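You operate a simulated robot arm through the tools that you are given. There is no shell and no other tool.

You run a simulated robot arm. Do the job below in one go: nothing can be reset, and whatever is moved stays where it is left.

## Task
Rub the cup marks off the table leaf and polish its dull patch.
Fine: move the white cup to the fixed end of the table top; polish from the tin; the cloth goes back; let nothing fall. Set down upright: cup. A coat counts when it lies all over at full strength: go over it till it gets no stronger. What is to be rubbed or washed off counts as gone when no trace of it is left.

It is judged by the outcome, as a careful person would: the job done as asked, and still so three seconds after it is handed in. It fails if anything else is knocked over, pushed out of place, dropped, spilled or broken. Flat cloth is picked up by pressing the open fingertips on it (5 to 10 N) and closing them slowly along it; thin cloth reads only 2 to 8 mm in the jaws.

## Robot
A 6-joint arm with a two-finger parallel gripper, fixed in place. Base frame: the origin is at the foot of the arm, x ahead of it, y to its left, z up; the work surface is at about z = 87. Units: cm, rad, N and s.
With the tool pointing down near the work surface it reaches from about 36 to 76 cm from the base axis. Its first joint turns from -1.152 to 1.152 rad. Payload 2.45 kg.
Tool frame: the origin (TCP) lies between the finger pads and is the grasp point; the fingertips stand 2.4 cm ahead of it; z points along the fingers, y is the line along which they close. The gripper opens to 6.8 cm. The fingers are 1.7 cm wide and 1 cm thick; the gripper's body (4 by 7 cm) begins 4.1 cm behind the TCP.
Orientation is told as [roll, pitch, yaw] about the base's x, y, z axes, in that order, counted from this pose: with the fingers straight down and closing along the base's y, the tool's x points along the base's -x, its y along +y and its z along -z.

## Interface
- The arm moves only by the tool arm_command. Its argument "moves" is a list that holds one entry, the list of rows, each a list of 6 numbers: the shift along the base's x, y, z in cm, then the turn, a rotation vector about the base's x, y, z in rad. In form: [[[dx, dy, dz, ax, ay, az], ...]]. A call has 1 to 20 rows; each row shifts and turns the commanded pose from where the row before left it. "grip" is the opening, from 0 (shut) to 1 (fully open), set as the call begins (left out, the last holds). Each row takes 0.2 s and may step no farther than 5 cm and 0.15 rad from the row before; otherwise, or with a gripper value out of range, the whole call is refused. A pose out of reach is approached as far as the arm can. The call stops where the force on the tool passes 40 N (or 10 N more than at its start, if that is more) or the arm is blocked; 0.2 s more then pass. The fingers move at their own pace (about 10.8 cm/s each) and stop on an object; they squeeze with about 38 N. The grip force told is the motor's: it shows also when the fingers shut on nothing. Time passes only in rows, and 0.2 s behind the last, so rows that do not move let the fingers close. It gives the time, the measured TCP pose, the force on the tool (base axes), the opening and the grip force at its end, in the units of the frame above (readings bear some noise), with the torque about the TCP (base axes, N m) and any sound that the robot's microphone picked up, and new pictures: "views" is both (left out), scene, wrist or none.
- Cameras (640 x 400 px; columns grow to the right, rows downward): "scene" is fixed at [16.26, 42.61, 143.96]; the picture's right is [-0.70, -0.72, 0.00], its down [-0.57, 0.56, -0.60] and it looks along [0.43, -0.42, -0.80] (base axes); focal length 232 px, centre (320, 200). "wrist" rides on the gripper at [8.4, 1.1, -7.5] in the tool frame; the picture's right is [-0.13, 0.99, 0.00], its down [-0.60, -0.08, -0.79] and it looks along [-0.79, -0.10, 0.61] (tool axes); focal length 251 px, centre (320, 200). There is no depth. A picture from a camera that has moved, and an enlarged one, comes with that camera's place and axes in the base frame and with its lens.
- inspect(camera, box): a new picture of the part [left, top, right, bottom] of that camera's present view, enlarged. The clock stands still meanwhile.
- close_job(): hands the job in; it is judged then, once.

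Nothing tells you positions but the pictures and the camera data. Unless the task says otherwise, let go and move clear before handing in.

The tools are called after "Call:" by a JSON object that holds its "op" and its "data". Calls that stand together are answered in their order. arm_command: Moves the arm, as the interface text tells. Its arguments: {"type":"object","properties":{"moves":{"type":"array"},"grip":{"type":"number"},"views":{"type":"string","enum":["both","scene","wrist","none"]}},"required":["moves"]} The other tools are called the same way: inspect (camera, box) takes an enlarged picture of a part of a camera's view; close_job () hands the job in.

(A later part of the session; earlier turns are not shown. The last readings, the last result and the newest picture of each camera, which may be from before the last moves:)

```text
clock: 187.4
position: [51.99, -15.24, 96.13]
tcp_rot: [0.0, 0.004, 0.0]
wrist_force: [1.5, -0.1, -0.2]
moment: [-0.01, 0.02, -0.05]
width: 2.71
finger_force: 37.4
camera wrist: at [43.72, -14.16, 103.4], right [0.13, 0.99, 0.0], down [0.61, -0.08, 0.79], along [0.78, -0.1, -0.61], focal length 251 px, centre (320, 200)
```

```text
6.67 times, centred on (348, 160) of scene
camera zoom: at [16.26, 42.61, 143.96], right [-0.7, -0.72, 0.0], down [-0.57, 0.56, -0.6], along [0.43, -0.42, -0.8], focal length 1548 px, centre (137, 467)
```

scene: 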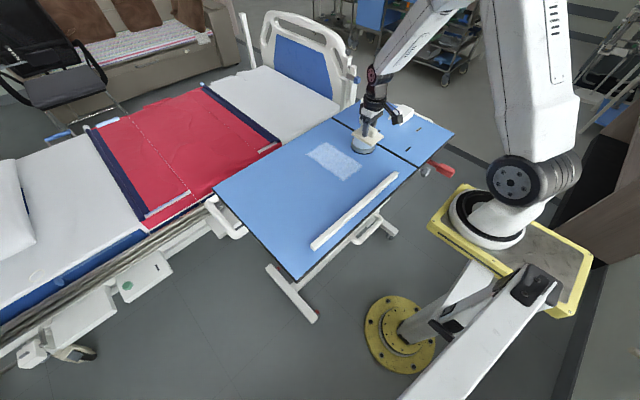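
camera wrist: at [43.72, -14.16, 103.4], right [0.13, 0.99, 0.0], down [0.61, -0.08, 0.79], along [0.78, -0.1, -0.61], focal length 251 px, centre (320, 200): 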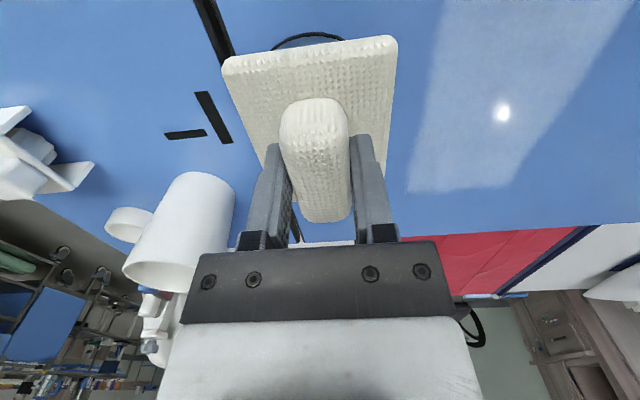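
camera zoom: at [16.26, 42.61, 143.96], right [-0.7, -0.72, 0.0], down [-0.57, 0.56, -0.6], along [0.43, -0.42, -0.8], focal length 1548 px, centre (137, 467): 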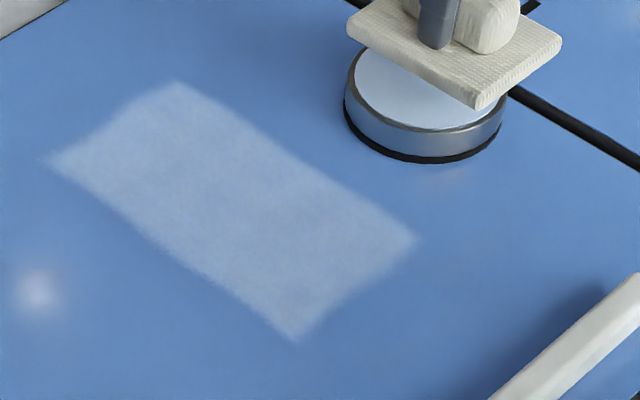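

Slightly stronger and even. I'll reload and do another pass, comparing each time.

Call:
{"op": "arm_command", "data": {"moves": [[[0.85, 0, 0, 0, -0.004, 0], [0, 0, -2, 0, 0, 0], [0, 0, -1, 0, 0, 0], [0, 0, -0.3, 0, 0, 0], [0, 0, 0, 0, 0, 0]]], "views": "none"}}

Call:
{"op": "arm_command", "data": {"moves": [[[0, 0, -0.08, 0, 0, 0], [0, 0, 0, 0, 0, 0]]], "views": "none"}}

Call:
{"op": "arm_command", "data": {"moves": [[[0, 0, -0.07, 0, 0, 0], [0, 0, 0, 0, 0, 0]]], "views": "none"}}

```text
clock: 188.6
position: [52.82, -15.18, 92.82]
tcp_rot: [0.001, -0.002, -0.002]
wrist_force: [-3.6, -0.5, 9.0]
moment: [-0.06, 0.21, -0.05]
width: 2.76
finger_force: 38.0
```

```text
clock: 189.2
position: [52.79, -15.06, 92.78]
tcp_rot: [-0.001, -0.004, -0.001]
wrist_force: [-4.4, 0.4, 17.8]
moment: [-0.04, 0.29, -0.03]
width: 2.74
finger_force: 38.0
```

```text
clock: 189.8
position: [52.93, -15.14, 92.7]
tcp_rot: [-0.001, -0.003, 0.0]
wrist_force: [-13.1, 0.8, 38.3]
moment: [-0.02, 0.57, -0.04]
width: 2.76
finger_force: 38.0
```

Call:
{"op": "arm_command", "data": {"moves": [[[0, 0, 0.2, 0, 0, 0], [0, 0, 1, 0, 0, 0], [0, 0, 2.5, 0, 0, 0], [-0.5, 4, 0, 0, 0, 0], [-0.8, 4, 0, 0, 0, 0], [-0.8, 2, -1.5, 0, 0, 0], [0, 0, -2.5, 0, 0, 0], [0, 0, -1.1, 0, 0, 0], [0, 0, -0.4, 0, 0, 0], [0, 0, 0, 0, 0, 0]]], "views": "none"}}

Call:
{"op": "arm_command", "data": {"moves": [[[0, 0, -0.06, 0, 0, 0], [0, 0, 0, 0, 0, 0]]], "views": "none"}}

```text
clock: 192.0
position: [51.04, -5.3, 90.77]
tcp_rot: [0.001, -0.001, 0.001]
wrist_force: [0.4, -0.2, -0.5]
moment: [0.01, 0.02, 0.0]
width: 2.74
finger_force: 38.0
```

```text
clock: 192.6
position: [50.9, -5.18, 90.66]
tcp_rot: [0.0, -0.002, -0.001]
wrist_force: [-0.1, -0.4, -0.6]
moment: [0.01, 0.01, -0.02]
width: 2.71
finger_force: 38.1
```

Call:
{"op": "arm_command", "data": {"moves": [[[0, 0, -0.1, 0, 0, 0], [0, 0, 0, 0, 0, 0]]], "views": "none"}}

Call:
{"op": "arm_command", "data": {"moves": [[[0, 0, -0.06, 0, 0, 0], [0, 0, 0, 0, 0, 0]]], "views": "none"}}

```text
clock: 193.2
position: [50.79, -5.22, 90.67]
tcp_rot: [-0.001, -0.001, 0.0]
wrist_force: [0.6, -0.6, -0.2]
moment: [0.0, 0.01, 0.0]
width: 2.74
finger_force: 38.3
```

```text
clock: 193.8
position: [50.87, -5.17, 90.58]
tcp_rot: [0.0, -0.003, 0.0]
wrist_force: [-2.9, 1.3, 6.2]
moment: [-0.08, -0.11, 0.05]
width: 2.72
finger_force: 38.1
```

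Call:
{"op": "arm_command", "data": {"moves": [[[0, 0, -0.03, 0, 0, 0], [1.3, 0, 0, 0, 0, 0], [1.3, 0, 0, 0, 0, 0], [1.3, 0, 0, 0, 0, 0], [1.3, 0, 0, 0, 0, 0], [1.3, 0, 0, 0, 0, 0], [1.3, 0, 0, 0, 0, 0], [1.3, 0, 0, 0, 0, 0], [1.3, 0, 0, 0, 0, 0], [0, 1, 0, 0, 0, 0], [0, 1, 0, 0, 0, 0], [-1.3, 0, 0, 0, 0, 0], [-1.3, 0, 0, 0, 0, 0], [-1.3, 0, 0, 0, 0, 0], [-1.3, 0, 0, 0, 0, 0], [-1.3, 0, 0, 0, 0, 0], [-1.3, 0, 0, 0, 0, 0], [-1.3, 0, 0, 0, 0, 0], [-1.3, 0, 0, 0, 0, 0], [0, 0, 0, 0, 0, 0]]], "views": "none"}}

Call:
{"op": "arm_command", "data": {"moves": [[[0, 1, 0, 0, 0, 0], [0, 1, 0, 0, 0, 0], [0.8, 0, 0, 0, 0, 0], [1.3, 0, 0, 0, 0, 0], [1.3, 0, 0, 0, 0, 0], [1.3, 0, 0, 0, 0, 0], [1.3, 0, 0, 0, 0, 0], [1.3, 0, 0, 0, 0, 0], [1.3, 0, 0, 0, 0, 0], [1.3, 0, 0, 0, 0, 0], [0, 0, 0, 0, 0, 0]]], "views": "none"}}

```text
clock: 198.0
position: [51.0, -3.29, 90.53]
tcp_rot: [0.001, -0.009, -0.001]
wrist_force: [11.0, 0.1, 26.2]
moment: [-0.01, 0.57, -0.02]
width: 2.71
finger_force: 37.5
```

```text
clock: 198.7
position: [50.93, -1.23, 90.46]
tcp_rot: [0.001, -0.002, -0.003]
wrist_force: [-1.6, -0.4, 6.0]
moment: [0.08, -0.32, -0.02]
width: 2.74
finger_force: 38.7
stopped in row 3: the force on the tool passed its limit at 46 N (the readings are from after the stop); the commanded pose is now the measured one
```

Call:
{"op": "arm_command", "data": {"moves": [[[0.6, 0, 0, 0, 0, 0], [1.3, 0, 0, 0, 0, 0], [1.3, 0, 0, 0, 0, 0], [1.3, 0, 0, 0, 0, 0], [1.3, 0, 0, 0, 0, 0], [1.3, 0, 0, 0, 0, 0], [1.3, 0, 0, 0, 0, 0], [1.3, 0, 0, 0, 0, 0], [0.8, 0, 0, 0, 0, 0], [0, 0, 0, 0, 0, 0]]], "views": "none"}}

Call:
{"op": "arm_command", "data": {"moves": [[[-0.6, 0, 0, 0, 0, 0], [-1.3, 0, 0, 0, 0, 0], [-1.3, 0, 0, 0, 0, 0], [-1.3, 0, 0, 0, 0, 0], [-1.3, 0, 0, 0, 0, 0], [-1.3, 0, 0, 0, 0, 0], [-1.3, 0, 0, 0, 0, 0], [-1.3, 0, 0, 0, 0, 0], [-0.8, 0, 0, 0, 0, 0], [0, 0, 0, 0, 0, 0]]], "views": "none"}}

Call:
{"op": "arm_command", "data": {"moves": [[[0, 0, 1.5, 0, 0, 0], [0, 0, 4, 0, 0.002, 0], [0.6, -4, 0, 0, 0, 0], [0.6, -4, 0, 0, 0, 0], [0.6, -4, 0, 0, 0, 0], [0, -2, 0, 0, 0, 0], [0, 0, 0, 0, 0, 0]]], "views": "both"}}

Call:
{"op": "inspect", "data": {"camera": "scene", "box": [310, 130, 385, 190]}}

```text
clock: 200.9
position: [61.37, -1.23, 90.43]
tcp_rot: [0.0, 0.001, -0.003]
wrist_force: [-1.4, 0.6, 4.6]
moment: [-0.02, -0.12, 0.02]
width: 2.71
finger_force: 38.3
```

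```text
clock: 203.1
position: [51.36, -1.4, 90.61]
tcp_rot: [0.0, -0.009, -0.004]
wrist_force: [13.7, -1.2, 29.7]
moment: [-0.06, 0.8, 0.07]
width: 2.71
finger_force: 37.9
```

```text
clock: 204.7
position: [52.8, -15.11, 95.89]
tcp_rot: [0.0, 0.004, -0.004]
wrist_force: [-0.4, 0.4, 0.0]
moment: [-0.01, 0.01, 0.01]
width: 2.74
finger_force: 37.5
camera wrist: at [44.54, -14.02, 103.13], right [0.13, 0.99, 0.0], down [0.61, -0.08, 0.79], along [0.78, -0.1, -0.61], focal length 251 px, centre (320, 200)
```

scene: 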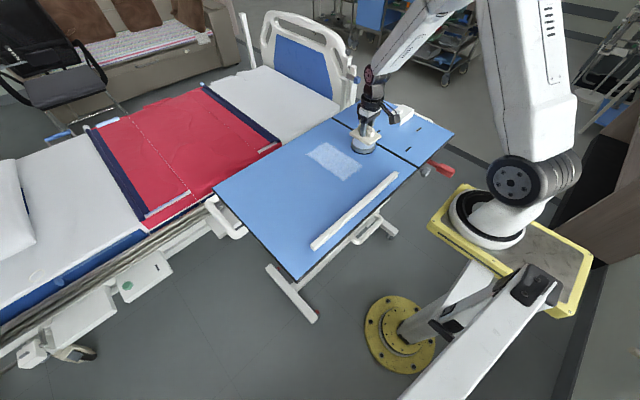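
wrist: 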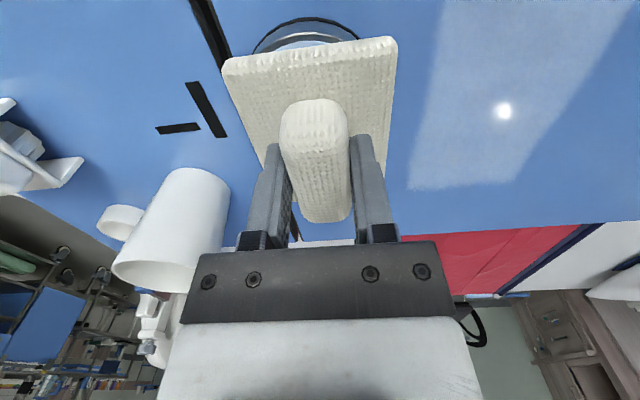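

```text
6.67 times, centred on (348, 160) of scene
camera zoom: at [16.26, 42.61, 143.96], right [-0.7, -0.72, 0.0], down [-0.57, 0.56, -0.6], along [0.43, -0.42, -0.8], focal length 1548 px, centre (137, 467)
```

zoom: 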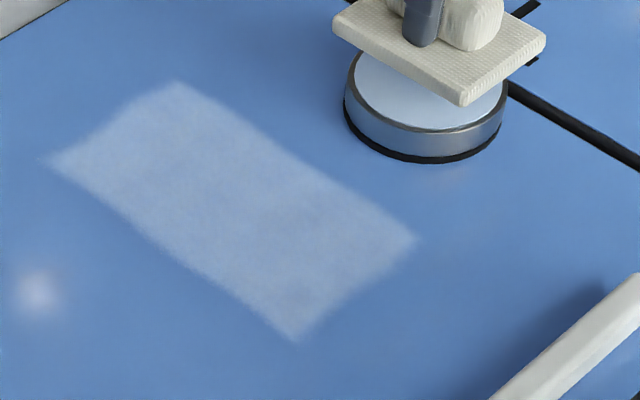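

The film looks nearly saturated. I'll do another reload and pass to be sure, reaching slightly beyond all edges.

Call:
{"op": "arm_command", "data": {"moves": [[[0, 0, -2, 0, -0.005, 0.004], [0, 0, -0.8, 0, 0, 0], [0, 0, -0.25, 0, 0, 0], [0, 0, -0.08, 0, 0, 0], [0, 0, 0, 0, 0, 0]]], "views": "none"}}

Call:
{"op": "arm_command", "data": {"moves": [[[0, 0, -0.07, 0, 0, 0], [0, 0, 0, 0, 0, 0]]], "views": "none"}}

```text
clock: 205.9
position: [52.7, -15.25, 92.72]
tcp_rot: [0.0, -0.004, 0.0]
wrist_force: [-0.5, -0.2, 0.3]
moment: [-0.03, -0.01, 0.02]
width: 2.74
finger_force: 38.5
```

```text
clock: 206.5
position: [52.73, -15.32, 92.66]
tcp_rot: [0.0, -0.006, 0.002]
wrist_force: [1.7, 0.0, 1.5]
moment: [0.0, -0.19, 0.04]
width: 2.75
finger_force: 37.9
```

Call:
{"op": "arm_command", "data": {"moves": [[[0, 0, -0.06, 0, 0, 0], [0, 0, 0, 0, 0, 0], [0, 0, 0, 0, 0, 0]]], "views": "none"}}

Call:
{"op": "arm_command", "data": {"moves": [[[0, 0, 0.2, 0, 0, 0], [0, 0, 1, 0, 0, 0], [0, 0, 2.5, 0, 0.004, 0], [-0.5, 4, 0, 0, 0, 0], [-0.8, 4, 0, 0, 0, 0], [-0.6, 1.9, -1.5, 0, 0, 0], [0, 0, -2.5, 0, 0, 0], [0, 0, -1.1, 0, 0, 0], [0, 0, -0.5, 0, 0, 0], [0, 0, 0, 0, 0, 0]]], "views": "none"}}

Call:
{"op": "arm_command", "data": {"moves": [[[0, 0, -0.06, 0, 0, 0], [0, 0, 0, 0, 0, 0]]], "views": "none"}}

```text
clock: 207.3
position: [52.66, -15.41, 92.71]
tcp_rot: [0.001, -0.004, 0.0]
wrist_force: [-0.9, -4.4, 11.2]
moment: [-0.12, -0.02, -0.02]
width: 2.72
finger_force: 38.5
```

```text
clock: 209.5
position: [50.68, -5.34, 90.83]
tcp_rot: [0.002, -0.001, 0.002]
wrist_force: [-0.6, -0.3, -1.1]
moment: [-0.01, 0.0, -0.01]
width: 2.76
finger_force: 38.0
```

```text
clock: 210.1
position: [50.68, -5.33, 90.71]
tcp_rot: [0.0, -0.001, 0.001]
wrist_force: [-0.9, -0.4, -1.5]
moment: [0.01, 0.04, 0.02]
width: 2.74
finger_force: 37.9
```

Call:
{"op": "arm_command", "data": {"moves": [[[0, 0, -0.1, 0, 0, 0], [0, 0, 0, 0, 0, 0]]], "views": "none"}}

Call:
{"op": "arm_command", "data": {"moves": [[[0, 0, -0.06, 0, 0, 0], [0, 0, 0, 0, 0, 0]]], "views": "none"}}

```text
clock: 210.7
position: [50.64, -5.38, 90.77]
tcp_rot: [0.001, -0.001, 0.004]
wrist_force: [-0.4, -0.4, 0.3]
moment: [0.02, 0.02, 0.03]
width: 2.73
finger_force: 38.1
```

```text
clock: 211.3
position: [50.82, -5.41, 90.66]
tcp_rot: [-0.001, 0.0, 0.002]
wrist_force: [0.0, 0.7, 0.4]
moment: [0.0, -0.02, -0.04]
width: 2.71
finger_force: 37.7
```

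Call:
{"op": "arm_command", "data": {"moves": [[[0, 0, -0.06, 0, 0, 0], [0, 0, 0, 0, 0, 0]]], "views": "none"}}

Call:
{"op": "arm_command", "data": {"moves": [[[0, 0, -0.05, 0, 0, 0], [0, 0, 0, 0, 0, 0]]], "views": "none"}}

```text
clock: 211.9
position: [50.78, -5.31, 90.59]
tcp_rot: [0.001, 0.001, 0.003]
wrist_force: [-0.3, 0.0, -1.0]
moment: [-0.07, -0.01, 0.01]
width: 2.75
finger_force: 38.0
```

```text
clock: 212.5
position: [50.71, -5.2, 90.63]
tcp_rot: [-0.001, 0.0, 0.0]
wrist_force: [0.3, 0.0, 0.2]
moment: [-0.02, -0.04, 0.0]
width: 2.72
finger_force: 38.2
```

Call:
{"op": "arm_command", "data": {"moves": [[[0, 0, -0.06, 0, 0, 0], [0, 0, 0, 0, 0, 0]]], "views": "none"}}

Call:
{"op": "arm_command", "data": {"moves": [[[0, 0, -0.05, 0, 0, 0], [0, 0, 0, 0, 0, 0]]], "views": "none"}}

```text
clock: 213.1
position: [50.82, -5.38, 90.46]
tcp_rot: [0.001, -0.003, 0.001]
wrist_force: [-1.8, 3.2, 6.6]
moment: [0.08, -0.32, 0.16]
width: 2.72
finger_force: 38.0
```

```text
clock: 213.7
position: [50.73, -5.34, 90.47]
tcp_rot: [0.001, -0.002, 0.001]
wrist_force: [-3.5, 7.7, 30.6]
moment: [0.12, 0.01, 0.02]
width: 2.73
finger_force: 38.0
```

Call:
{"op": "arm_command", "data": {"moves": [[[0, 0, 0.03, 0, 0, 0], [1.3, 0, 0, 0, 0, 0], [1.3, 0, 0, 0, 0, 0], [1.3, 0, 0, 0, 0, 0], [1.3, 0, 0, 0, 0, 0], [1.3, 0, 0, 0, 0, 0], [1.3, 0, 0, 0, 0, 0], [1.3, 0, 0, 0, 0, 0], [1.3, 0, 0, 0, 0, 0], [0, 1, 0, 0, 0, 0], [0, 1, 0, 0, 0, 0], [-1.3, 0, 0, 0, 0, 0], [-1.3, 0, 0, 0, 0, 0], [-1.3, 0, 0, 0, 0, 0], [-1.3, 0, 0, 0, 0, 0], [-1.3, 0, 0, 0, 0, 0], [-1.3, 0, 0, 0, 0, 0], [-1.3, 0, 0, 0, 0, 0], [-1.3, 0, 0, 0, 0, 0], [0, 0, 0, 0, 0, 0]]], "views": "none"}}

Call:
{"op": "arm_command", "data": {"moves": [[[0, 1, 0.03, 0, 0, 0], [0, 1, 0, 0, 0, 0], [0.5, 0.2, 0, 0, 0, 0], [1.2, 0, 0, 0, 0, 0], [1.3, 0, 0, 0, 0, 0], [1.3, 0, 0, 0, 0, 0], [1.3, 0, 0, 0, 0, 0], [1.3, 0, 0, 0, 0, 0], [1.3, 0, 0, 0, 0, 0], [1.3, 0, 0, 0, 0, 0], [1.3, 0, 0, 0, 0, 0], [0, 0, 0, 0, 0, 0]]], "views": "none"}}

```text
clock: 214.1
position: [50.9, -5.28, 90.6]
tcp_rot: [0.0, -0.003, 0.002]
wrist_force: [-2.1, 0.7, 8.3]
moment: [-0.03, -0.34, -0.01]
width: 2.71
finger_force: 37.7
stopped in row 2: the force on the tool passed its limit at 50 N (the readings are from after the stop); the commanded pose is now the measured one
```

```text
clock: 216.7
position: [61.85, -3.19, 90.47]
tcp_rot: [0.002, 0.0, 0.002]
wrist_force: [-3.7, 1.8, 9.6]
moment: [0.01, 0.06, 0.0]
width: 2.73
finger_force: 38.1
```

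Call:
{"op": "arm_command", "data": {"moves": [[[0, -1, 0, 0, 0, 0], [0, -1.1, 0, 0, 0, 0], [-0.6, 0, 0, 0, 0, 0], [-1.3, 0, 0, 0, 0, 0], [-1.3, 0, 0, 0, 0, 0], [-1.3, 0, 0, 0, 0, 0], [-1.3, 0, 0, 0, 0, 0], [-1.3, 0, 0, 0, 0, 0], [-1.3, 0, 0, 0, 0, 0], [-1.3, 0, 0, 0, 0, 0], [-1.1, 0, 0, 0, 0, 0], [0, 0, 0, 0, 0, 0]]], "views": "none"}}

Call:
{"op": "arm_command", "data": {"moves": [[[0, 1, 0, 0, 0, 0], [0, 1, 0, 0, 0, 0], [0, 1, 0, 0, 0, 0], [0, 1, 0, 0, 0, 0], [0, 0, 0, 0, 0, 0]]], "views": "none"}}

Call:
{"op": "arm_command", "data": {"moves": [[[0.5, 0, 0.02, 0, 0, 0], [1.2, 0, 0, 0, 0, 0], [1.3, 0, 0, 0, 0, 0], [1.3, 0, 0, 0, 0, 0], [1.3, 0, 0, 0, 0, 0], [1.3, 0, 0, 0, 0, 0], [1.3, 0, 0, 0, 0, 0], [1.3, 0, 0, 0, 0, 0], [1.1, 0, 0, 0, 0, 0], [0, 0, 0, 0, 0, 0]]], "views": "none"}}

```text
clock: 219.3
position: [51.18, -5.27, 90.41]
tcp_rot: [0.0, -0.001, 0.002]
wrist_force: [7.3, 0.3, 16.0]
moment: [0.02, 0.33, -0.01]
width: 2.74
finger_force: 38.3
```

```text
clock: 220.5
position: [50.81, -1.22, 90.55]
tcp_rot: [0.0, 0.0, 0.0]
wrist_force: [-2.9, -15.2, 33.5]
moment: [-0.3, 0.0, -0.04]
width: 2.73
finger_force: 37.5
```

```text
clock: 222.7
position: [61.54, -1.23, 90.49]
tcp_rot: [-0.001, -0.001, -0.001]
wrist_force: [-9.7, 1.1, 21.5]
moment: [-0.02, 0.15, -0.01]
width: 2.73
finger_force: 37.8
```

Call:
{"op": "arm_command", "data": {"moves": [[[-0.6, 0, 0, 0, 0, 0], [-1.3, 0, 0, 0, 0, 0], [-1.3, 0, 0, 0, 0, 0], [-1.3, 0, 0, 0, 0, 0], [-1.3, 0, 0, 0, 0, 0], [-1.3, 0, 0, 0, 0, 0], [-1.3, 0, 0, 0, 0, 0], [-1.3, 0, 0, 0, 0, 0], [-1, 0, 0, 0, 0, 0], [0, 0, 0, 0, 0, 0]]], "views": "none"}}

Call:
{"op": "arm_command", "data": {"moves": [[[0, 0, 1.5, 0, 0, 0], [0, 0, 4, 0, 0.002, 0], [0.6, -4, 0, 0, 0, 0], [0.6, -4, 0, 0, 0, 0], [0.6, -4, 0, 0, 0, 0], [0, -2, 0, 0, 0, 0], [0, 0, 0, 0, 0, 0]]], "views": "both"}}

Call:
{"op": "inspect", "data": {"camera": "scene", "box": [310, 130, 385, 190]}}

Call:
{"op": "inspect", "data": {"camera": "wrist", "box": [390, 0, 640, 200]}}

```text
clock: 224.9
position: [50.85, -1.2, 90.51]
tcp_rot: [0.0, 0.002, -0.001]
wrist_force: [1.2, 0.2, 3.2]
moment: [-0.01, -0.25, -0.02]
width: 2.72
finger_force: 37.6
```

```text
clock: 226.5
position: [52.74, -15.21, 95.92]
tcp_rot: [-0.001, 0.004, 0.003]
wrist_force: [-0.1, -0.8, -0.9]
moment: [0.03, -0.01, -0.01]
width: 2.7
finger_force: 37.6
camera wrist: at [44.4, -14.18, 103.27], right [0.13, 0.99, 0.0], down [0.61, -0.08, 0.79], along [0.78, -0.1, -0.61], focal length 251 px, centre (320, 200)
```

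scene: 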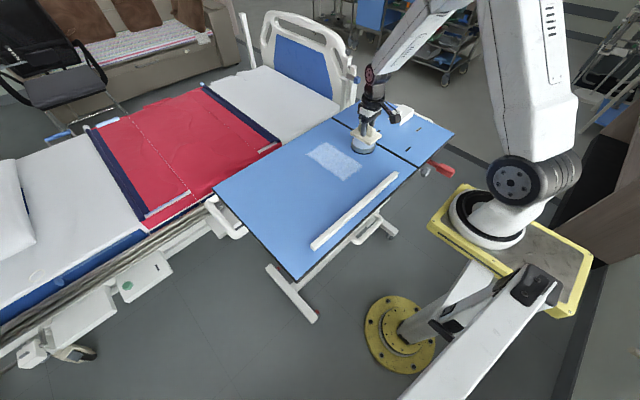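
wrist: 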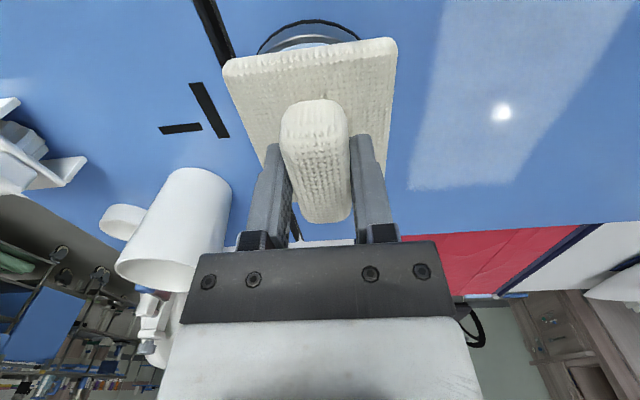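

```text
6.67 times, centred on (348, 160) of scene
camera zoom: at [16.26, 42.61, 143.96], right [-0.7, -0.72, 0.0], down [-0.57, 0.56, -0.6], along [0.43, -0.42, -0.8], focal length 1548 px, centre (137, 467)
```

zoom: 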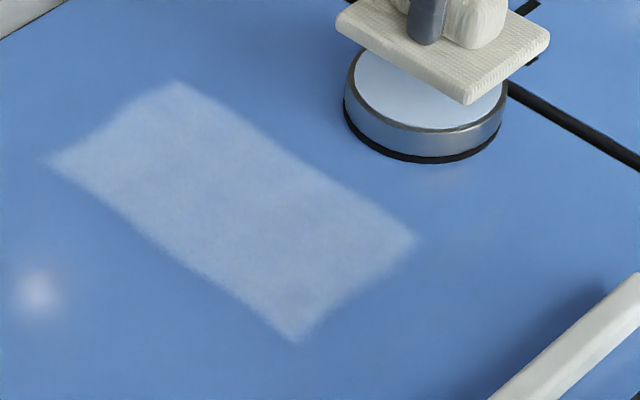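

```text
2.00 times, centred on (515, 100) of wrist
camera zoom: at [44.4, -14.18, 103.27], right [0.13, 0.99, 0.0], down [0.61, -0.08, 0.79], along [0.78, -0.1, -0.61], focal length 503 px, centre (-70, 400)
```

zoom: 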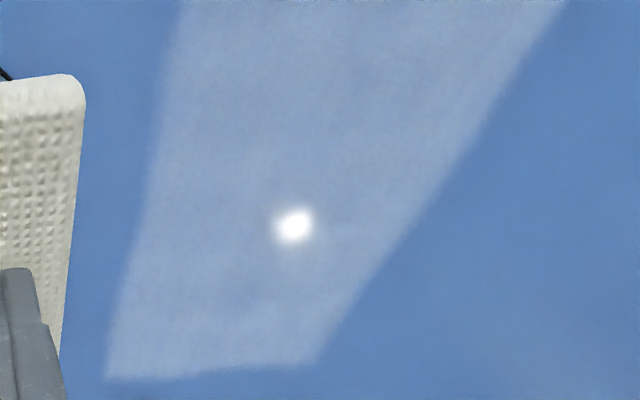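

The film looks the same as after the previous pass, so it is about saturated. For safety I'll do one more loaded pass with longer strokes so the ends and corners get as much rubbing as the middle.

Call:
{"op": "arm_command", "data": {"moves": [[[0, 0, -2, 0, -0.004, -0.003], [0, 0, -0.8, 0, 0, 0], [0, 0, -0.3, 0, 0, 0], [0, 0, -0.1, 0, 0, 0], [0, 0, 0, 0, 0, 0]]], "views": "none"}}

Call:
{"op": "arm_command", "data": {"moves": [[[0, 0, -0.06, 0, 0, 0], [0, 0, 0, 0, 0, 0]]], "views": "none"}}

```text
clock: 227.7
position: [52.7, -15.31, 92.71]
tcp_rot: [-0.001, -0.002, -0.002]
wrist_force: [-0.4, -0.2, -1.0]
moment: [0.02, 0.03, 0.04]
width: 2.74
finger_force: 38.0
```

```text
clock: 228.3
position: [52.61, -15.36, 92.73]
tcp_rot: [-0.001, -0.001, -0.003]
wrist_force: [0.8, 0.8, 1.0]
moment: [-0.01, 0.09, -0.01]
width: 2.73
finger_force: 38.2
```

Call:
{"op": "arm_command", "data": {"moves": [[[0, 0, -0.06, 0, 0, 0], [0, 0, 0, 0, 0, 0], [0, 0, 0, 0, 0, 0]]], "views": "none"}}

Call:
{"op": "arm_command", "data": {"moves": [[[0, 0, 0.2, 0, 0, 0], [0, 0, 1, 0, 0, 0], [0, 0, 2.5, 0, 0, 0], [-0.7, 4, 0, 0, 0, 0], [-1, 4, 0, 0, 0, 0], [-1, 1.9, -1.5, 0, 0, 0], [0, 0, -2.5, 0, 0, 0], [0, 0, -1.3, 0, 0, 0], [0, 0, -0.5, 0, 0, 0], [0, 0, 0, 0, 0, 0]]], "views": "none"}}

Call:
{"op": "arm_command", "data": {"moves": [[[0, 0, -0.08, 0, 0, 0], [0, 0, 0, 0, 0, 0]]], "views": "none"}}

```text
clock: 229.1
position: [52.78, -15.29, 92.62]
tcp_rot: [0.0, -0.001, -0.001]
wrist_force: [0.7, 0.8, 7.2]
moment: [0.02, 0.14, 0.03]
width: 2.73
finger_force: 38.0
```

```text
clock: 231.3
position: [49.82, -5.29, 90.48]
tcp_rot: [-0.001, -0.002, -0.002]
wrist_force: [-1.1, -1.4, -0.6]
moment: [0.03, 0.01, 0.02]
width: 2.75
finger_force: 38.7
```

```text
clock: 231.9
position: [49.92, -5.26, 90.58]
tcp_rot: [0.0, 0.0, -0.001]
wrist_force: [-0.3, -0.6, -0.9]
moment: [0.01, 0.01, 0.0]
width: 2.73
finger_force: 37.8
```

Call:
{"op": "arm_command", "data": {"moves": [[[0, 0, -0.08, 0, 0, 0], [0, 0, 0, 0, 0, 0]]], "views": "none"}}

Call:
{"op": "arm_command", "data": {"moves": [[[0, 0, -0.05, 0, 0, 0], [0, 0, 0, 0, 0, 0]]], "views": "none"}}

```text
clock: 232.5
position: [49.92, -5.48, 90.57]
tcp_rot: [0.0, -0.001, -0.001]
wrist_force: [-2.1, 2.4, 8.0]
moment: [-0.01, 0.13, -0.02]
width: 2.76
finger_force: 37.9
```

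```text
clock: 233.1
position: [49.99, -5.31, 90.57]
tcp_rot: [0.001, -0.004, -0.001]
wrist_force: [-4.4, -3.6, 26.9]
moment: [-0.04, 0.64, 0.01]
width: 2.73
finger_force: 37.4
```

Call:
{"op": "arm_command", "data": {"moves": [[[0.6, 0, 0.03, 0, 0, 0], [1.3, 0, 0, 0, 0, 0], [1.3, 0, 0, 0, 0, 0], [1.3, 0, 0, 0, 0, 0], [1.3, 0, 0, 0, 0, 0], [1.3, 0, 0, 0, 0, 0], [1.3, 0, 0, 0, 0, 0], [1.3, 0, 0, 0, 0, 0], [1.3, 0, 0, 0, 0, 0], [1.3, 0, 0, 0, 0, 0], [1.2, 0, 0, 0, 0, 0], [0, 0, 0, 0, 0, 0]]], "views": "none"}}

Call:
{"op": "arm_command", "data": {"moves": [[[0, 1, 0, 0, 0, 0], [0, 1, 0, 0, 0, 0], [0, 1, 0, 0, 0, 0], [0, 1.2, 0, 0, 0, 0], [0, -1, 0, 0, 0, 0], [0, -1, 0, 0, 0, 0], [0, 0, 0, 0, 0, 0]]], "views": "none"}}

Call:
{"op": "arm_command", "data": {"moves": [[[-0.6, 0, 0, 0, 0, 0], [-1.3, 0, 0, 0, 0, 0], [-1.3, 0, 0, 0, 0, 0], [-1.3, 0, 0, 0, 0, 0], [-1.3, 0, 0, 0, 0, 0], [-1.3, 0, 0, 0, 0, 0], [-1.3, 0, 0, 0, 0, 0], [-1.3, 0, 0, 0, 0, 0], [-1.3, 0, 0, 0, 0, 0], [-1.3, 0, 0, 0, 0, 0], [-1, 0, 0, 0, 0, 0], [0, 0, 0, 0, 0, 0]]], "views": "none"}}

```text
clock: 233.7
position: [51.27, -5.41, 90.55]
tcp_rot: [0.0, -0.002, -0.001]
wrist_force: [0.0, 1.0, 8.4]
moment: [0.02, -0.03, 0.01]
width: 2.73
finger_force: 37.5
stopped in row 2: the force on the tool passed its limit at 41 N (the readings are from after the stop); the commanded pose is now the measured one
```

```text
clock: 235.3
position: [51.29, -3.02, 90.67]
tcp_rot: [-0.001, -0.003, -0.002]
wrist_force: [-2.1, 12.5, 28.4]
moment: [0.24, 0.59, -0.23]
width: 2.77
finger_force: 38.0
```

```text
clock: 237.3
position: [41.29, -3.29, 90.63]
tcp_rot: [-0.002, -0.033, -0.004]
wrist_force: [3.3, -0.1, -0.4]
moment: [-0.02, -0.07, 0.15]
width: 2.72
finger_force: 37.7
stopped in row 10: the force on the tool passed its limit at 43 N (the readings are from after the stop); the commanded pose is now the measured one
```

That stroke began nearer than intended after an earlier stop, and the cloth ran into the edge lip at x ≈ 37. I must check the lip and the grip before continuing.

Call:
{"op": "arm_command", "data": {"moves": [[[0.5, 0, 0.3, 0, 0, 0], [0.5, 0, 1.5, 0, 0, 0], [0, 0, 2.5, 0, 0, 0], [0, 0, 0, 0, 0, 0]]], "views": "both"}}

Call:
{"op": "inspect", "data": {"camera": "scene", "box": [300, 120, 420, 260]}}

Call:
{"op": "inspect", "data": {"camera": "scene", "box": [200, 90, 440, 290]}}

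Call:
{"op": "inspect", "data": {"camera": "wrist", "box": [200, 0, 420, 240]}}

```text
clock: 238.3
position: [42.11, -3.18, 95.06]
tcp_rot: [-0.002, -0.029, -0.004]
wrist_force: [0.0, 0.2, -0.6]
moment: [0.02, 0.03, -0.03]
width: 2.73
finger_force: 38.0
camera wrist: at [33.61, -1.95, 101.98], right [0.13, 0.99, 0.0], down [0.58, -0.08, 0.81], along [0.8, -0.11, -0.59], focal length 251 px, centre (320, 200)
```

scene: 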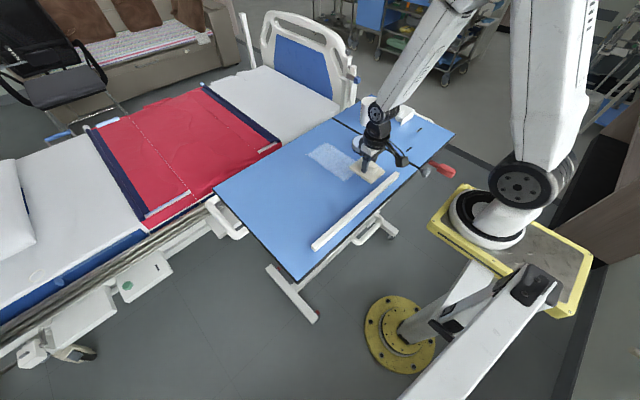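
wrist: 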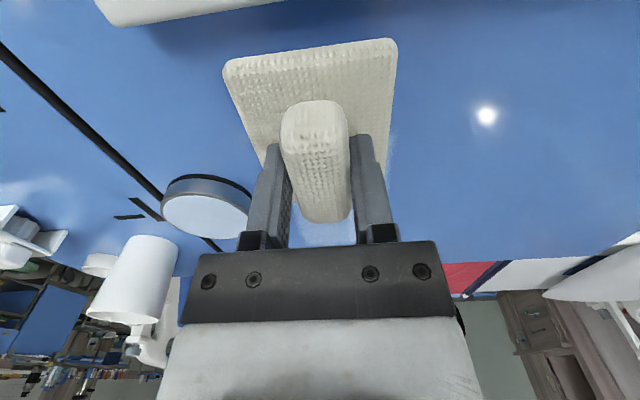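

```text
2.86 times, centred on (360, 190) of scene
camera zoom: at [16.26, 42.61, 143.96], right [-0.7, -0.72, 0.0], down [-0.57, 0.56, -0.6], along [0.43, -0.42, -0.8], focal length 664 px, centre (206, 229)
```

zoom: 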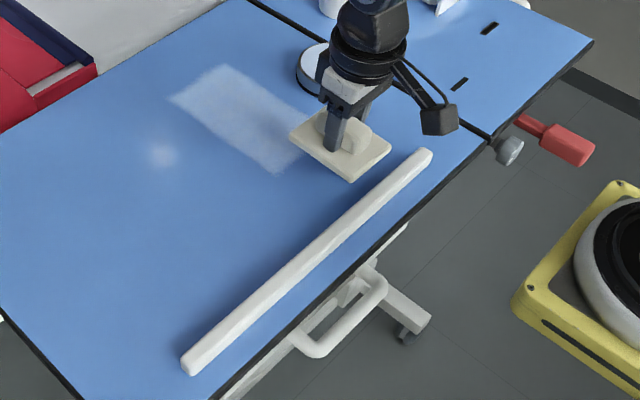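

```text
2.00 times, centred on (320, 190) of scene
camera zoom: at [16.26, 42.61, 143.96], right [-0.7, -0.72, 0.0], down [-0.57, 0.56, -0.6], along [0.43, -0.42, -0.8], focal length 464 px, centre (320, 220)
```

zoom: 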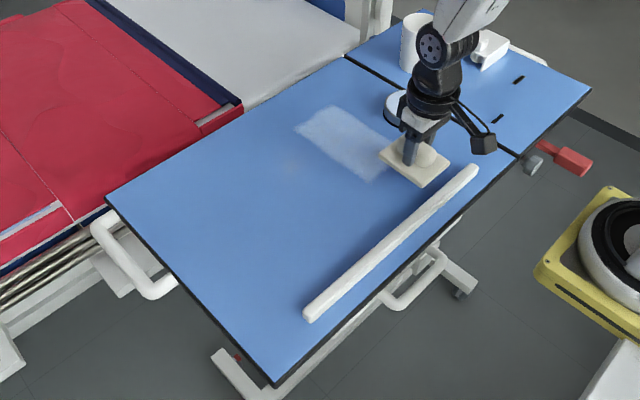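

```text
1.67 times, centred on (310, 120) of wrist
camera zoom: at [33.61, -1.95, 101.98], right [0.13, 0.99, 0.0], down [0.58, -0.08, 0.81], along [0.8, -0.11, -0.59], focal length 419 px, centre (337, 333)
```

zoom: 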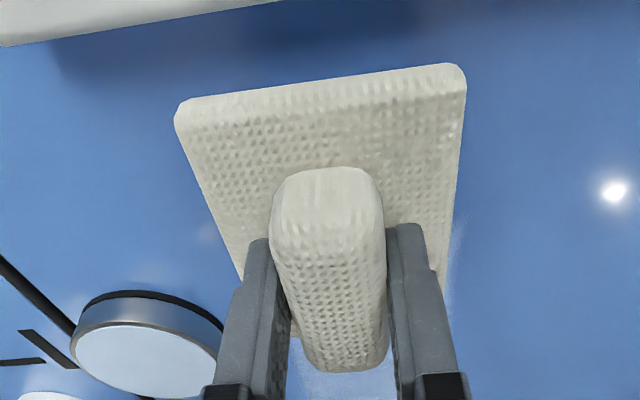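

The lip and table haven't moved (same pixels as before), and the cloth is still held properly, just slid up slightly in the fingers. I'll correct the small tilt and continue, one stroke per call.

Call:
{"op": "arm_command", "data": {"moves": [[[2.5, -0.5, 0, 0.002, 0.029, 0.004], [2.5, -0.8, 0, 0, 0, 0], [2.5, -0.8, 0, 0, 0, 0], [2.5, 0, -1, 0, 0, 0], [0, 0, -2, 0, 0, 0], [0, 0, -1.2, 0, 0, 0], [0, 0, 0, 0, 0, 0]]], "views": "none"}}

Call:
{"op": "arm_command", "data": {"moves": [[[0, 0, -0.15, 0, 0, 0], [0, 0, 0, 0, 0, 0]]], "views": "none"}}

```text
clock: 239.9
position: [52.38, -5.4, 90.85]
tcp_rot: [0.0, 0.0, -0.003]
wrist_force: [-0.4, 0.3, -1.1]
moment: [0.05, 0.0, 0.03]
width: 2.74
finger_force: 38.0
```

```text
clock: 240.5
position: [52.22, -5.38, 90.66]
tcp_rot: [-0.001, 0.0, -0.003]
wrist_force: [1.0, -0.4, 0.1]
moment: [0.01, 0.02, 0.02]
width: 2.73
finger_force: 38.0
```

Call:
{"op": "arm_command", "data": {"moves": [[[0, 0, -0.12, 0, 0, 0], [0, 0, 0, 0, 0, 0]]], "views": "none"}}

Call:
{"op": "arm_command", "data": {"moves": [[[0, 0, -0.06, 0, 0, 0], [0, 0, 0, 0, 0, 0]]], "views": "none"}}

```text
clock: 241.1
position: [52.07, -5.25, 90.54]
tcp_rot: [0.0, -0.002, -0.004]
wrist_force: [-1.8, 0.5, 5.7]
moment: [0.0, -0.26, 0.01]
width: 2.73
finger_force: 38.6
```

```text
clock: 241.7
position: [52.14, -5.4, 90.55]
tcp_rot: [0.001, -0.005, -0.001]
wrist_force: [-3.1, -1.2, 21.3]
moment: [-0.03, -0.1, -0.02]
width: 2.74
finger_force: 38.0
```

Call:
{"op": "arm_command", "data": {"moves": [[[0.6, 0, 0.03, 0, 0, 0], [1.2, 0, 0, 0, 0, 0], [1.3, 0, 0, 0, 0, 0], [1.3, 0, 0, 0, 0, 0], [1.3, 0, 0, 0, 0, 0], [1.3, 0, 0, 0, 0, 0], [1.3, 0, 0, 0, 0, 0], [1.3, 0, 0, 0, 0, 0], [1.3, 0, 0, 0, 0, 0], [0, 0, 0, 0, 0, 0]]], "views": "none"}}

```text
clock: 243.9
position: [63.04, -5.12, 90.53]
tcp_rot: [-0.001, 0.0, -0.001]
wrist_force: [-1.6, -1.3, 4.8]
moment: [0.01, -0.11, -0.02]
width: 2.74
finger_force: 37.8
```

Call:
{"op": "arm_command", "data": {"moves": [[[0, 1, -0.03, 0, 0, 0], [0, 1.1, 0, 0, 0, 0], [0, 1.1, 0, 0, 0, 0], [0, 1.1, 0, 0, 0, 0], [0, 0, 0, 0, 0, 0]]], "views": "none"}}

```text
clock: 245.1
position: [63.1, -1.1, 90.59]
tcp_rot: [0.001, -0.002, -0.001]
wrist_force: [-1.0, -7.1, 19.0]
moment: [-0.15, 0.35, 0.09]
width: 2.74
finger_force: 38.4
```

Now back along the +y edge to the near end.

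Call:
{"op": "arm_command", "data": {"moves": [[[-0.6, 0, 0, 0, 0, 0], [-1.2, 0, 0, 0, 0, 0], [-1.3, 0, 0, 0, 0, 0], [-1.3, 0, 0, 0, 0, 0], [-1.3, 0, 0, 0, 0, 0], [-1.3, 0, 0, 0, 0, 0], [-1.3, 0, 0, 0, 0, 0], [-1.3, 0, 0, 0, 0, 0], [-1.3, 0, 0, 0, 0, 0], [-1.3, 0, 0, 0, 0, 0], [-0.9, 0, 0, 0, 0, 0], [0, 0, 0, 0, 0, 0]]], "views": "none"}}

```text
clock: 247.7
position: [49.91, -1.0, 90.52]
tcp_rot: [0.001, -0.003, -0.004]
wrist_force: [6.6, -2.0, 15.1]
moment: [-0.03, -0.05, -0.03]
width: 2.75
finger_force: 38.0
```

Call:
{"op": "arm_command", "data": {"moves": [[[0, -1, 0, 0, 0, 0], [0, -1.1, 0, 0, 0, 0], [0, -1.1, 0, 0, 0, 0], [0, -1.1, 0, 0, 0, 0], [0, 0, 0, 0, 0, 0]]], "views": "none"}}

```text
clock: 248.9
position: [50.15, -5.26, 90.54]
tcp_rot: [-0.001, -0.002, -0.001]
wrist_force: [-1.8, 1.8, 7.1]
moment: [-0.1, 0.19, -0.04]
width: 2.74
finger_force: 38.4
stopped in row 5: the force on the tool passed its limit at 41 N (the readings are from after the stop); the commanded pose is now the measured one
```

Call:
{"op": "arm_command", "data": {"moves": [[[0, 1, 0, 0, 0, 0], [0, 1, 0, 0, 0, 0], [0.6, 0, 0, 0, 0, 0], [1.2, 0, 0, 0, 0, 0], [1.3, 0, 0, 0, 0, 0], [1.3, 0, 0, 0, 0, 0], [1.3, 0, 0, 0, 0, 0], [1.3, 0, 0, 0, 0, 0], [1.3, 0, 0, 0, 0, 0], [1.3, 0, 0, 0, 0, 0], [1.3, 0, 0, 0, 0, 0], [0, 0, 0, 0, 0, 0]]], "views": "none"}}

```text
clock: 251.6
position: [61.15, -3.07, 90.56]
tcp_rot: [0.0, -0.003, -0.001]
wrist_force: [-8.1, -1.0, 22.0]
moment: [-0.01, 0.22, -0.01]
width: 2.75
finger_force: 38.0
```

Call:
{"op": "arm_command", "data": {"moves": [[[0, 0, 1.5, 0, 0, 0], [-1, 4, 3, 0, 0, 0], [-2, 4, 1.5, 0, 0, 0], [-2, 4, 1, 0, 0, 0], [-2, 4, 0, 0, 0, 0], [-2, 4, 0, 0, 0, 0], [0, 2, 0, 0, 0, 0], [0, 0, 0, 0, 0, 0]]], "views": "both"}}

Call:
{"op": "inspect", "data": {"camera": "scene", "box": [310, 130, 385, 190]}}

Call:
{"op": "inspect", "data": {"camera": "wrist", "box": [0, 0, 260, 200]}}

```text
refused: row 2 steps farther than a row can; nothing moved
```

```text
6.67 times, centred on (348, 160) of scene
camera zoom: at [16.19, 42.61, 143.97], right [-0.7, -0.72, 0.0], down [-0.57, 0.56, -0.6], along [0.43, -0.42, -0.8], focal length 1548 px, centre (137, 467)
```

zoom: 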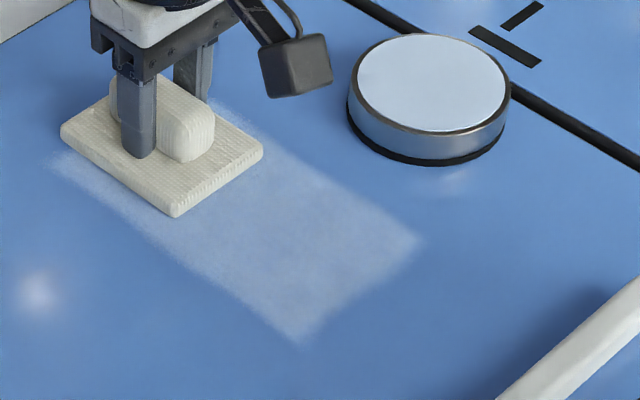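

```text
2.00 times, centred on (130, 100) of wrist
camera zoom: at [52.77, -2.03, 97.81], right [0.13, 0.99, 0.0], down [0.6, -0.08, 0.79], along [0.79, -0.1, -0.61], focal length 503 px, centre (700, 400)
```

zoom: 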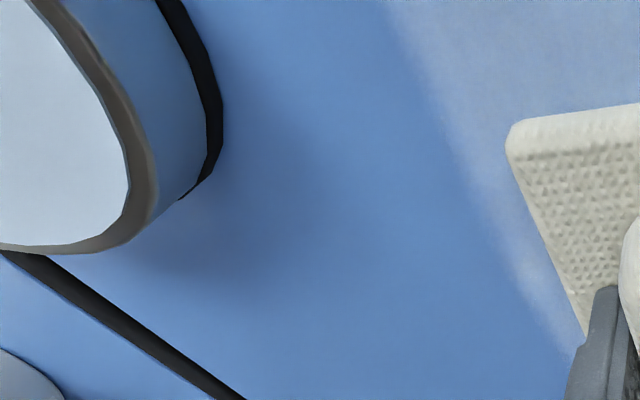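

The coat looks full. The tin-side edge fades over a centimetre, so I'll run one stroke closer to the tin (still 1.4 cm clear) to be sure that edge is fully covered.

Call:
{"op": "arm_command", "data": {"moves": [[[0, -1, 0, 0, 0, 0], [0, -1, 0, 0, 0, 0], [0, -0.9, 0, 0, 0, 0], [0, 0, 0, 0, 0, 0]]], "views": "none"}}

```text
clock: 252.6
position: [61.09, -5.96, 90.57]
tcp_rot: [-0.001, -0.005, -0.001]
wrist_force: [0.9, 6.3, 12.4]
moment: [0.16, -0.23, 0.14]
width: 2.71
finger_force: 38.4
```

Call:
{"op": "arm_command", "data": {"moves": [[[-0.6, 0, 0, 0, 0, 0], [-1.2, 0, 0, 0, 0, 0], [-1.3, 0, 0, 0, 0, 0], [-1.3, 0, 0, 0, 0, 0], [-1.3, 0, 0, 0, 0, 0], [-1.3, 0, 0, 0, 0, 0], [-1.3, 0, 0, 0, 0, 0], [-1.2, 0, 0, 0, 0, 0], [-1.2, 0, 0, 0, 0, 0], [0, 0, 0, 0, 0, 0]]], "views": "none"}}

```text
clock: 254.8
position: [50.4, -6.21, 90.54]
tcp_rot: [-0.001, -0.007, -0.002]
wrist_force: [8.4, 1.4, 23.8]
moment: [0.07, 0.55, -0.06]
width: 2.73
finger_force: 37.9
```

Call:
{"op": "arm_command", "data": {"moves": [[[0.5, 0.2, 0.03, 0, 0, 0], [1.2, 0, 0, 0, 0, 0], [1.3, 0, 0, 0, 0, 0], [1.3, 0, 0, 0, 0, 0], [1.3, 0, 0, 0, 0, 0], [1.3, 0, 0, 0, 0, 0], [1.3, 0, 0, 0, 0, 0], [1.3, 0, 0, 0, 0, 0], [1.3, 0, 0, 0, 0, 0], [1.2, 0, 0, 0, 0, 0], [0, 0, 0, 0, 0, 0]]], "views": "none"}}

```text
clock: 255.3
position: [51.28, -5.97, 90.62]
tcp_rot: [0.001, 0.002, -0.001]
wrist_force: [0.0, 0.9, 7.2]
moment: [0.05, -0.36, 0.04]
width: 2.73
finger_force: 38.0
stopped in row 2: the force on the tool passed its limit at 43 N (the readings are from after the stop); the commanded pose is now the measured one
```

Call:
{"op": "arm_command", "data": {"moves": [[[0.6, 0, 0, 0, 0, 0], [1.2, 0, 0, 0, 0, 0], [1.3, 0, 0, 0, 0, 0], [1.3, 0, 0, 0, 0, 0], [1.3, 0, 0, 0, 0, 0], [1.3, 0, 0, 0, 0, 0], [1.3, 0, 0, 0, 0, 0], [1.3, 0, 0, 0, 0, 0], [1.3, 0, 0, 0, 0, 0], [0, 0, 0, 0, 0, 0]]], "views": "none"}}

Call:
{"op": "arm_command", "data": {"moves": [[[0, 0, 1.5, 0, 0, 0], [-1, 3, 3, 0, 0, 0], [-2, 4, 1.5, 0, 0, 0], [-2, 4, 1, 0, 0, 0], [-2, 4, 0, 0, 0, 0], [-2, 4, 0, 0, 0, 0], [0, 4, 0, 0, 0, 0], [0, 0, 0, 0, 0, 0]]], "views": "both"}}

Call:
{"op": "inspect", "data": {"camera": "scene", "box": [310, 130, 385, 190]}}

Call:
{"op": "inspect", "data": {"camera": "wrist", "box": [0, 0, 260, 200]}}

```text
clock: 257.5
position: [62.1, -5.69, 90.48]
tcp_rot: [0.0, 0.003, -0.002]
wrist_force: [-9.6, -1.3, 26.3]
moment: [-0.02, 0.12, 0.0]
width: 2.74
finger_force: 38.3
```

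```text
clock: 259.3
position: [53.01, 17.16, 97.32]
tcp_rot: [0.002, 0.004, -0.002]
wrist_force: [-0.2, 0.3, 0.7]
moment: [-0.02, -0.02, -0.01]
width: 2.72
finger_force: 37.5
camera wrist: at [44.72, 18.25, 104.65], right [0.13, 0.99, 0.0], down [0.61, -0.08, 0.79], along [0.78, -0.1, -0.61], focal length 251 px, centre (320, 200)
```

scene: 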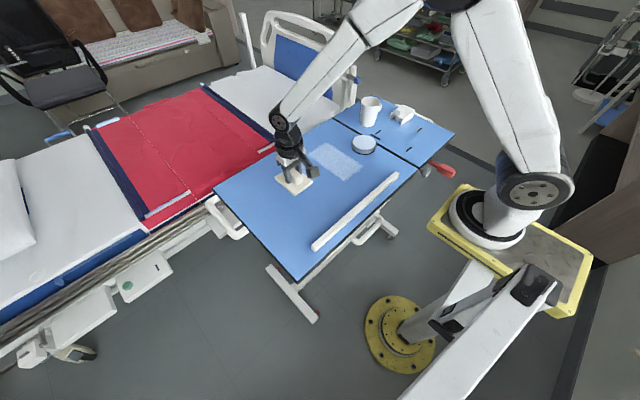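
wrist: 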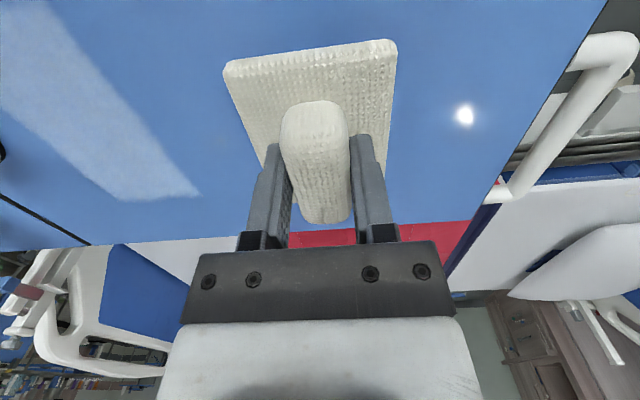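

```text
6.67 times, centred on (348, 160) of scene
camera zoom: at [16.26, 42.61, 143.96], right [-0.7, -0.72, 0.0], down [-0.57, 0.56, -0.6], along [0.43, -0.42, -0.8], focal length 1548 px, centre (137, 467)
```

zoom: 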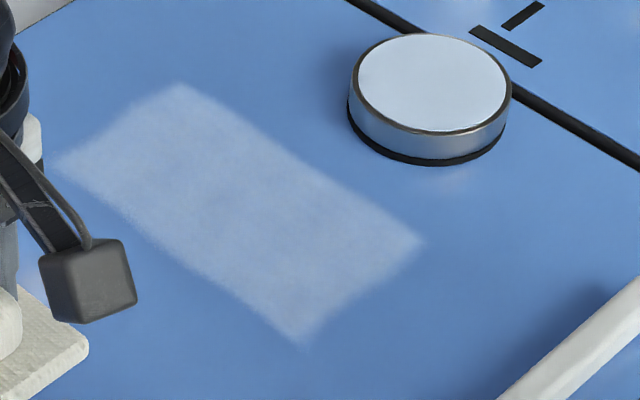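

```text
2.00 times, centred on (130, 100) of wrist
camera zoom: at [44.72, 18.25, 104.65], right [0.13, 0.99, 0.0], down [0.61, -0.08, 0.79], along [0.78, -0.1, -0.61], focal length 503 px, centre (700, 400)
```

zoom: 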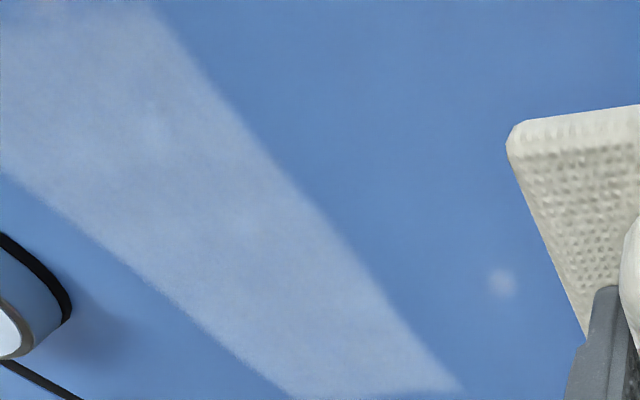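

The coat now looks uniform out to its edges. I notice the picture of the table may have shifted slightly since the bump against the lip, so I'll compare with an earlier crop.

Call:
{"op": "inspect", "data": {"camera": "scene", "box": [210, 150, 330, 280]}}

Call:
{"op": "inspect", "data": {"camera": "scene", "box": [200, 90, 440, 290]}}

Call:
{"op": "inspect", "data": {"camera": "scene", "box": [370, 80, 460, 190]}}

```text
3.08 times, centred on (270, 215) of scene
camera zoom: at [16.26, 42.61, 143.96], right [-0.7, -0.72, 0.0], down [-0.57, 0.56, -0.6], along [0.43, -0.42, -0.8], focal length 715 px, centre (474, 154)
```

zoom: 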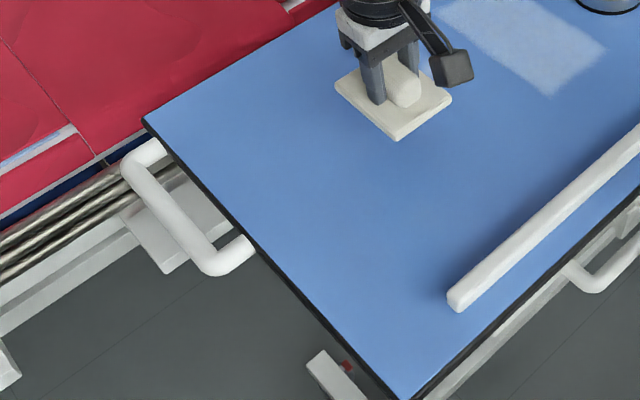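

```text
2.00 times, centred on (320, 190) of scene
camera zoom: at [16.26, 42.61, 143.96], right [-0.7, -0.72, 0.0], down [-0.57, 0.56, -0.6], along [0.43, -0.42, -0.8], focal length 464 px, centre (320, 220)
```

zoom: 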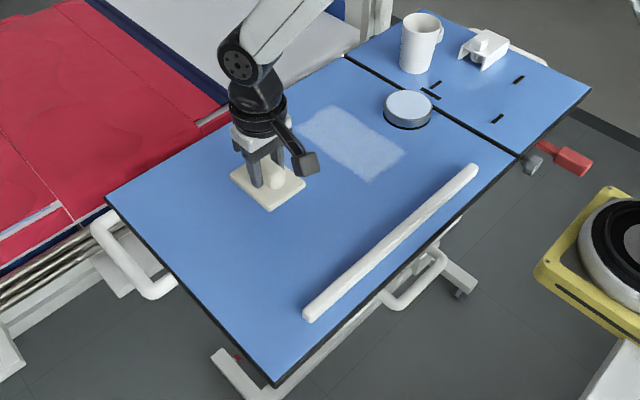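

```text
3.64 times, centred on (415, 135) of scene
camera zoom: at [16.26, 42.61, 143.96], right [-0.7, -0.72, 0.0], down [-0.57, 0.56, -0.6], along [0.43, -0.42, -0.8], focal length 845 px, centre (-26, 436)
```

zoom: 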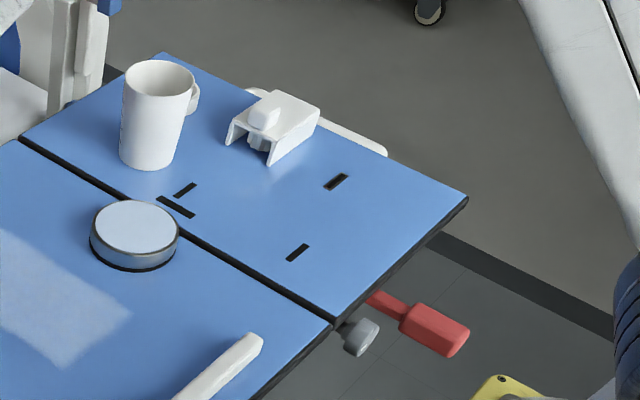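

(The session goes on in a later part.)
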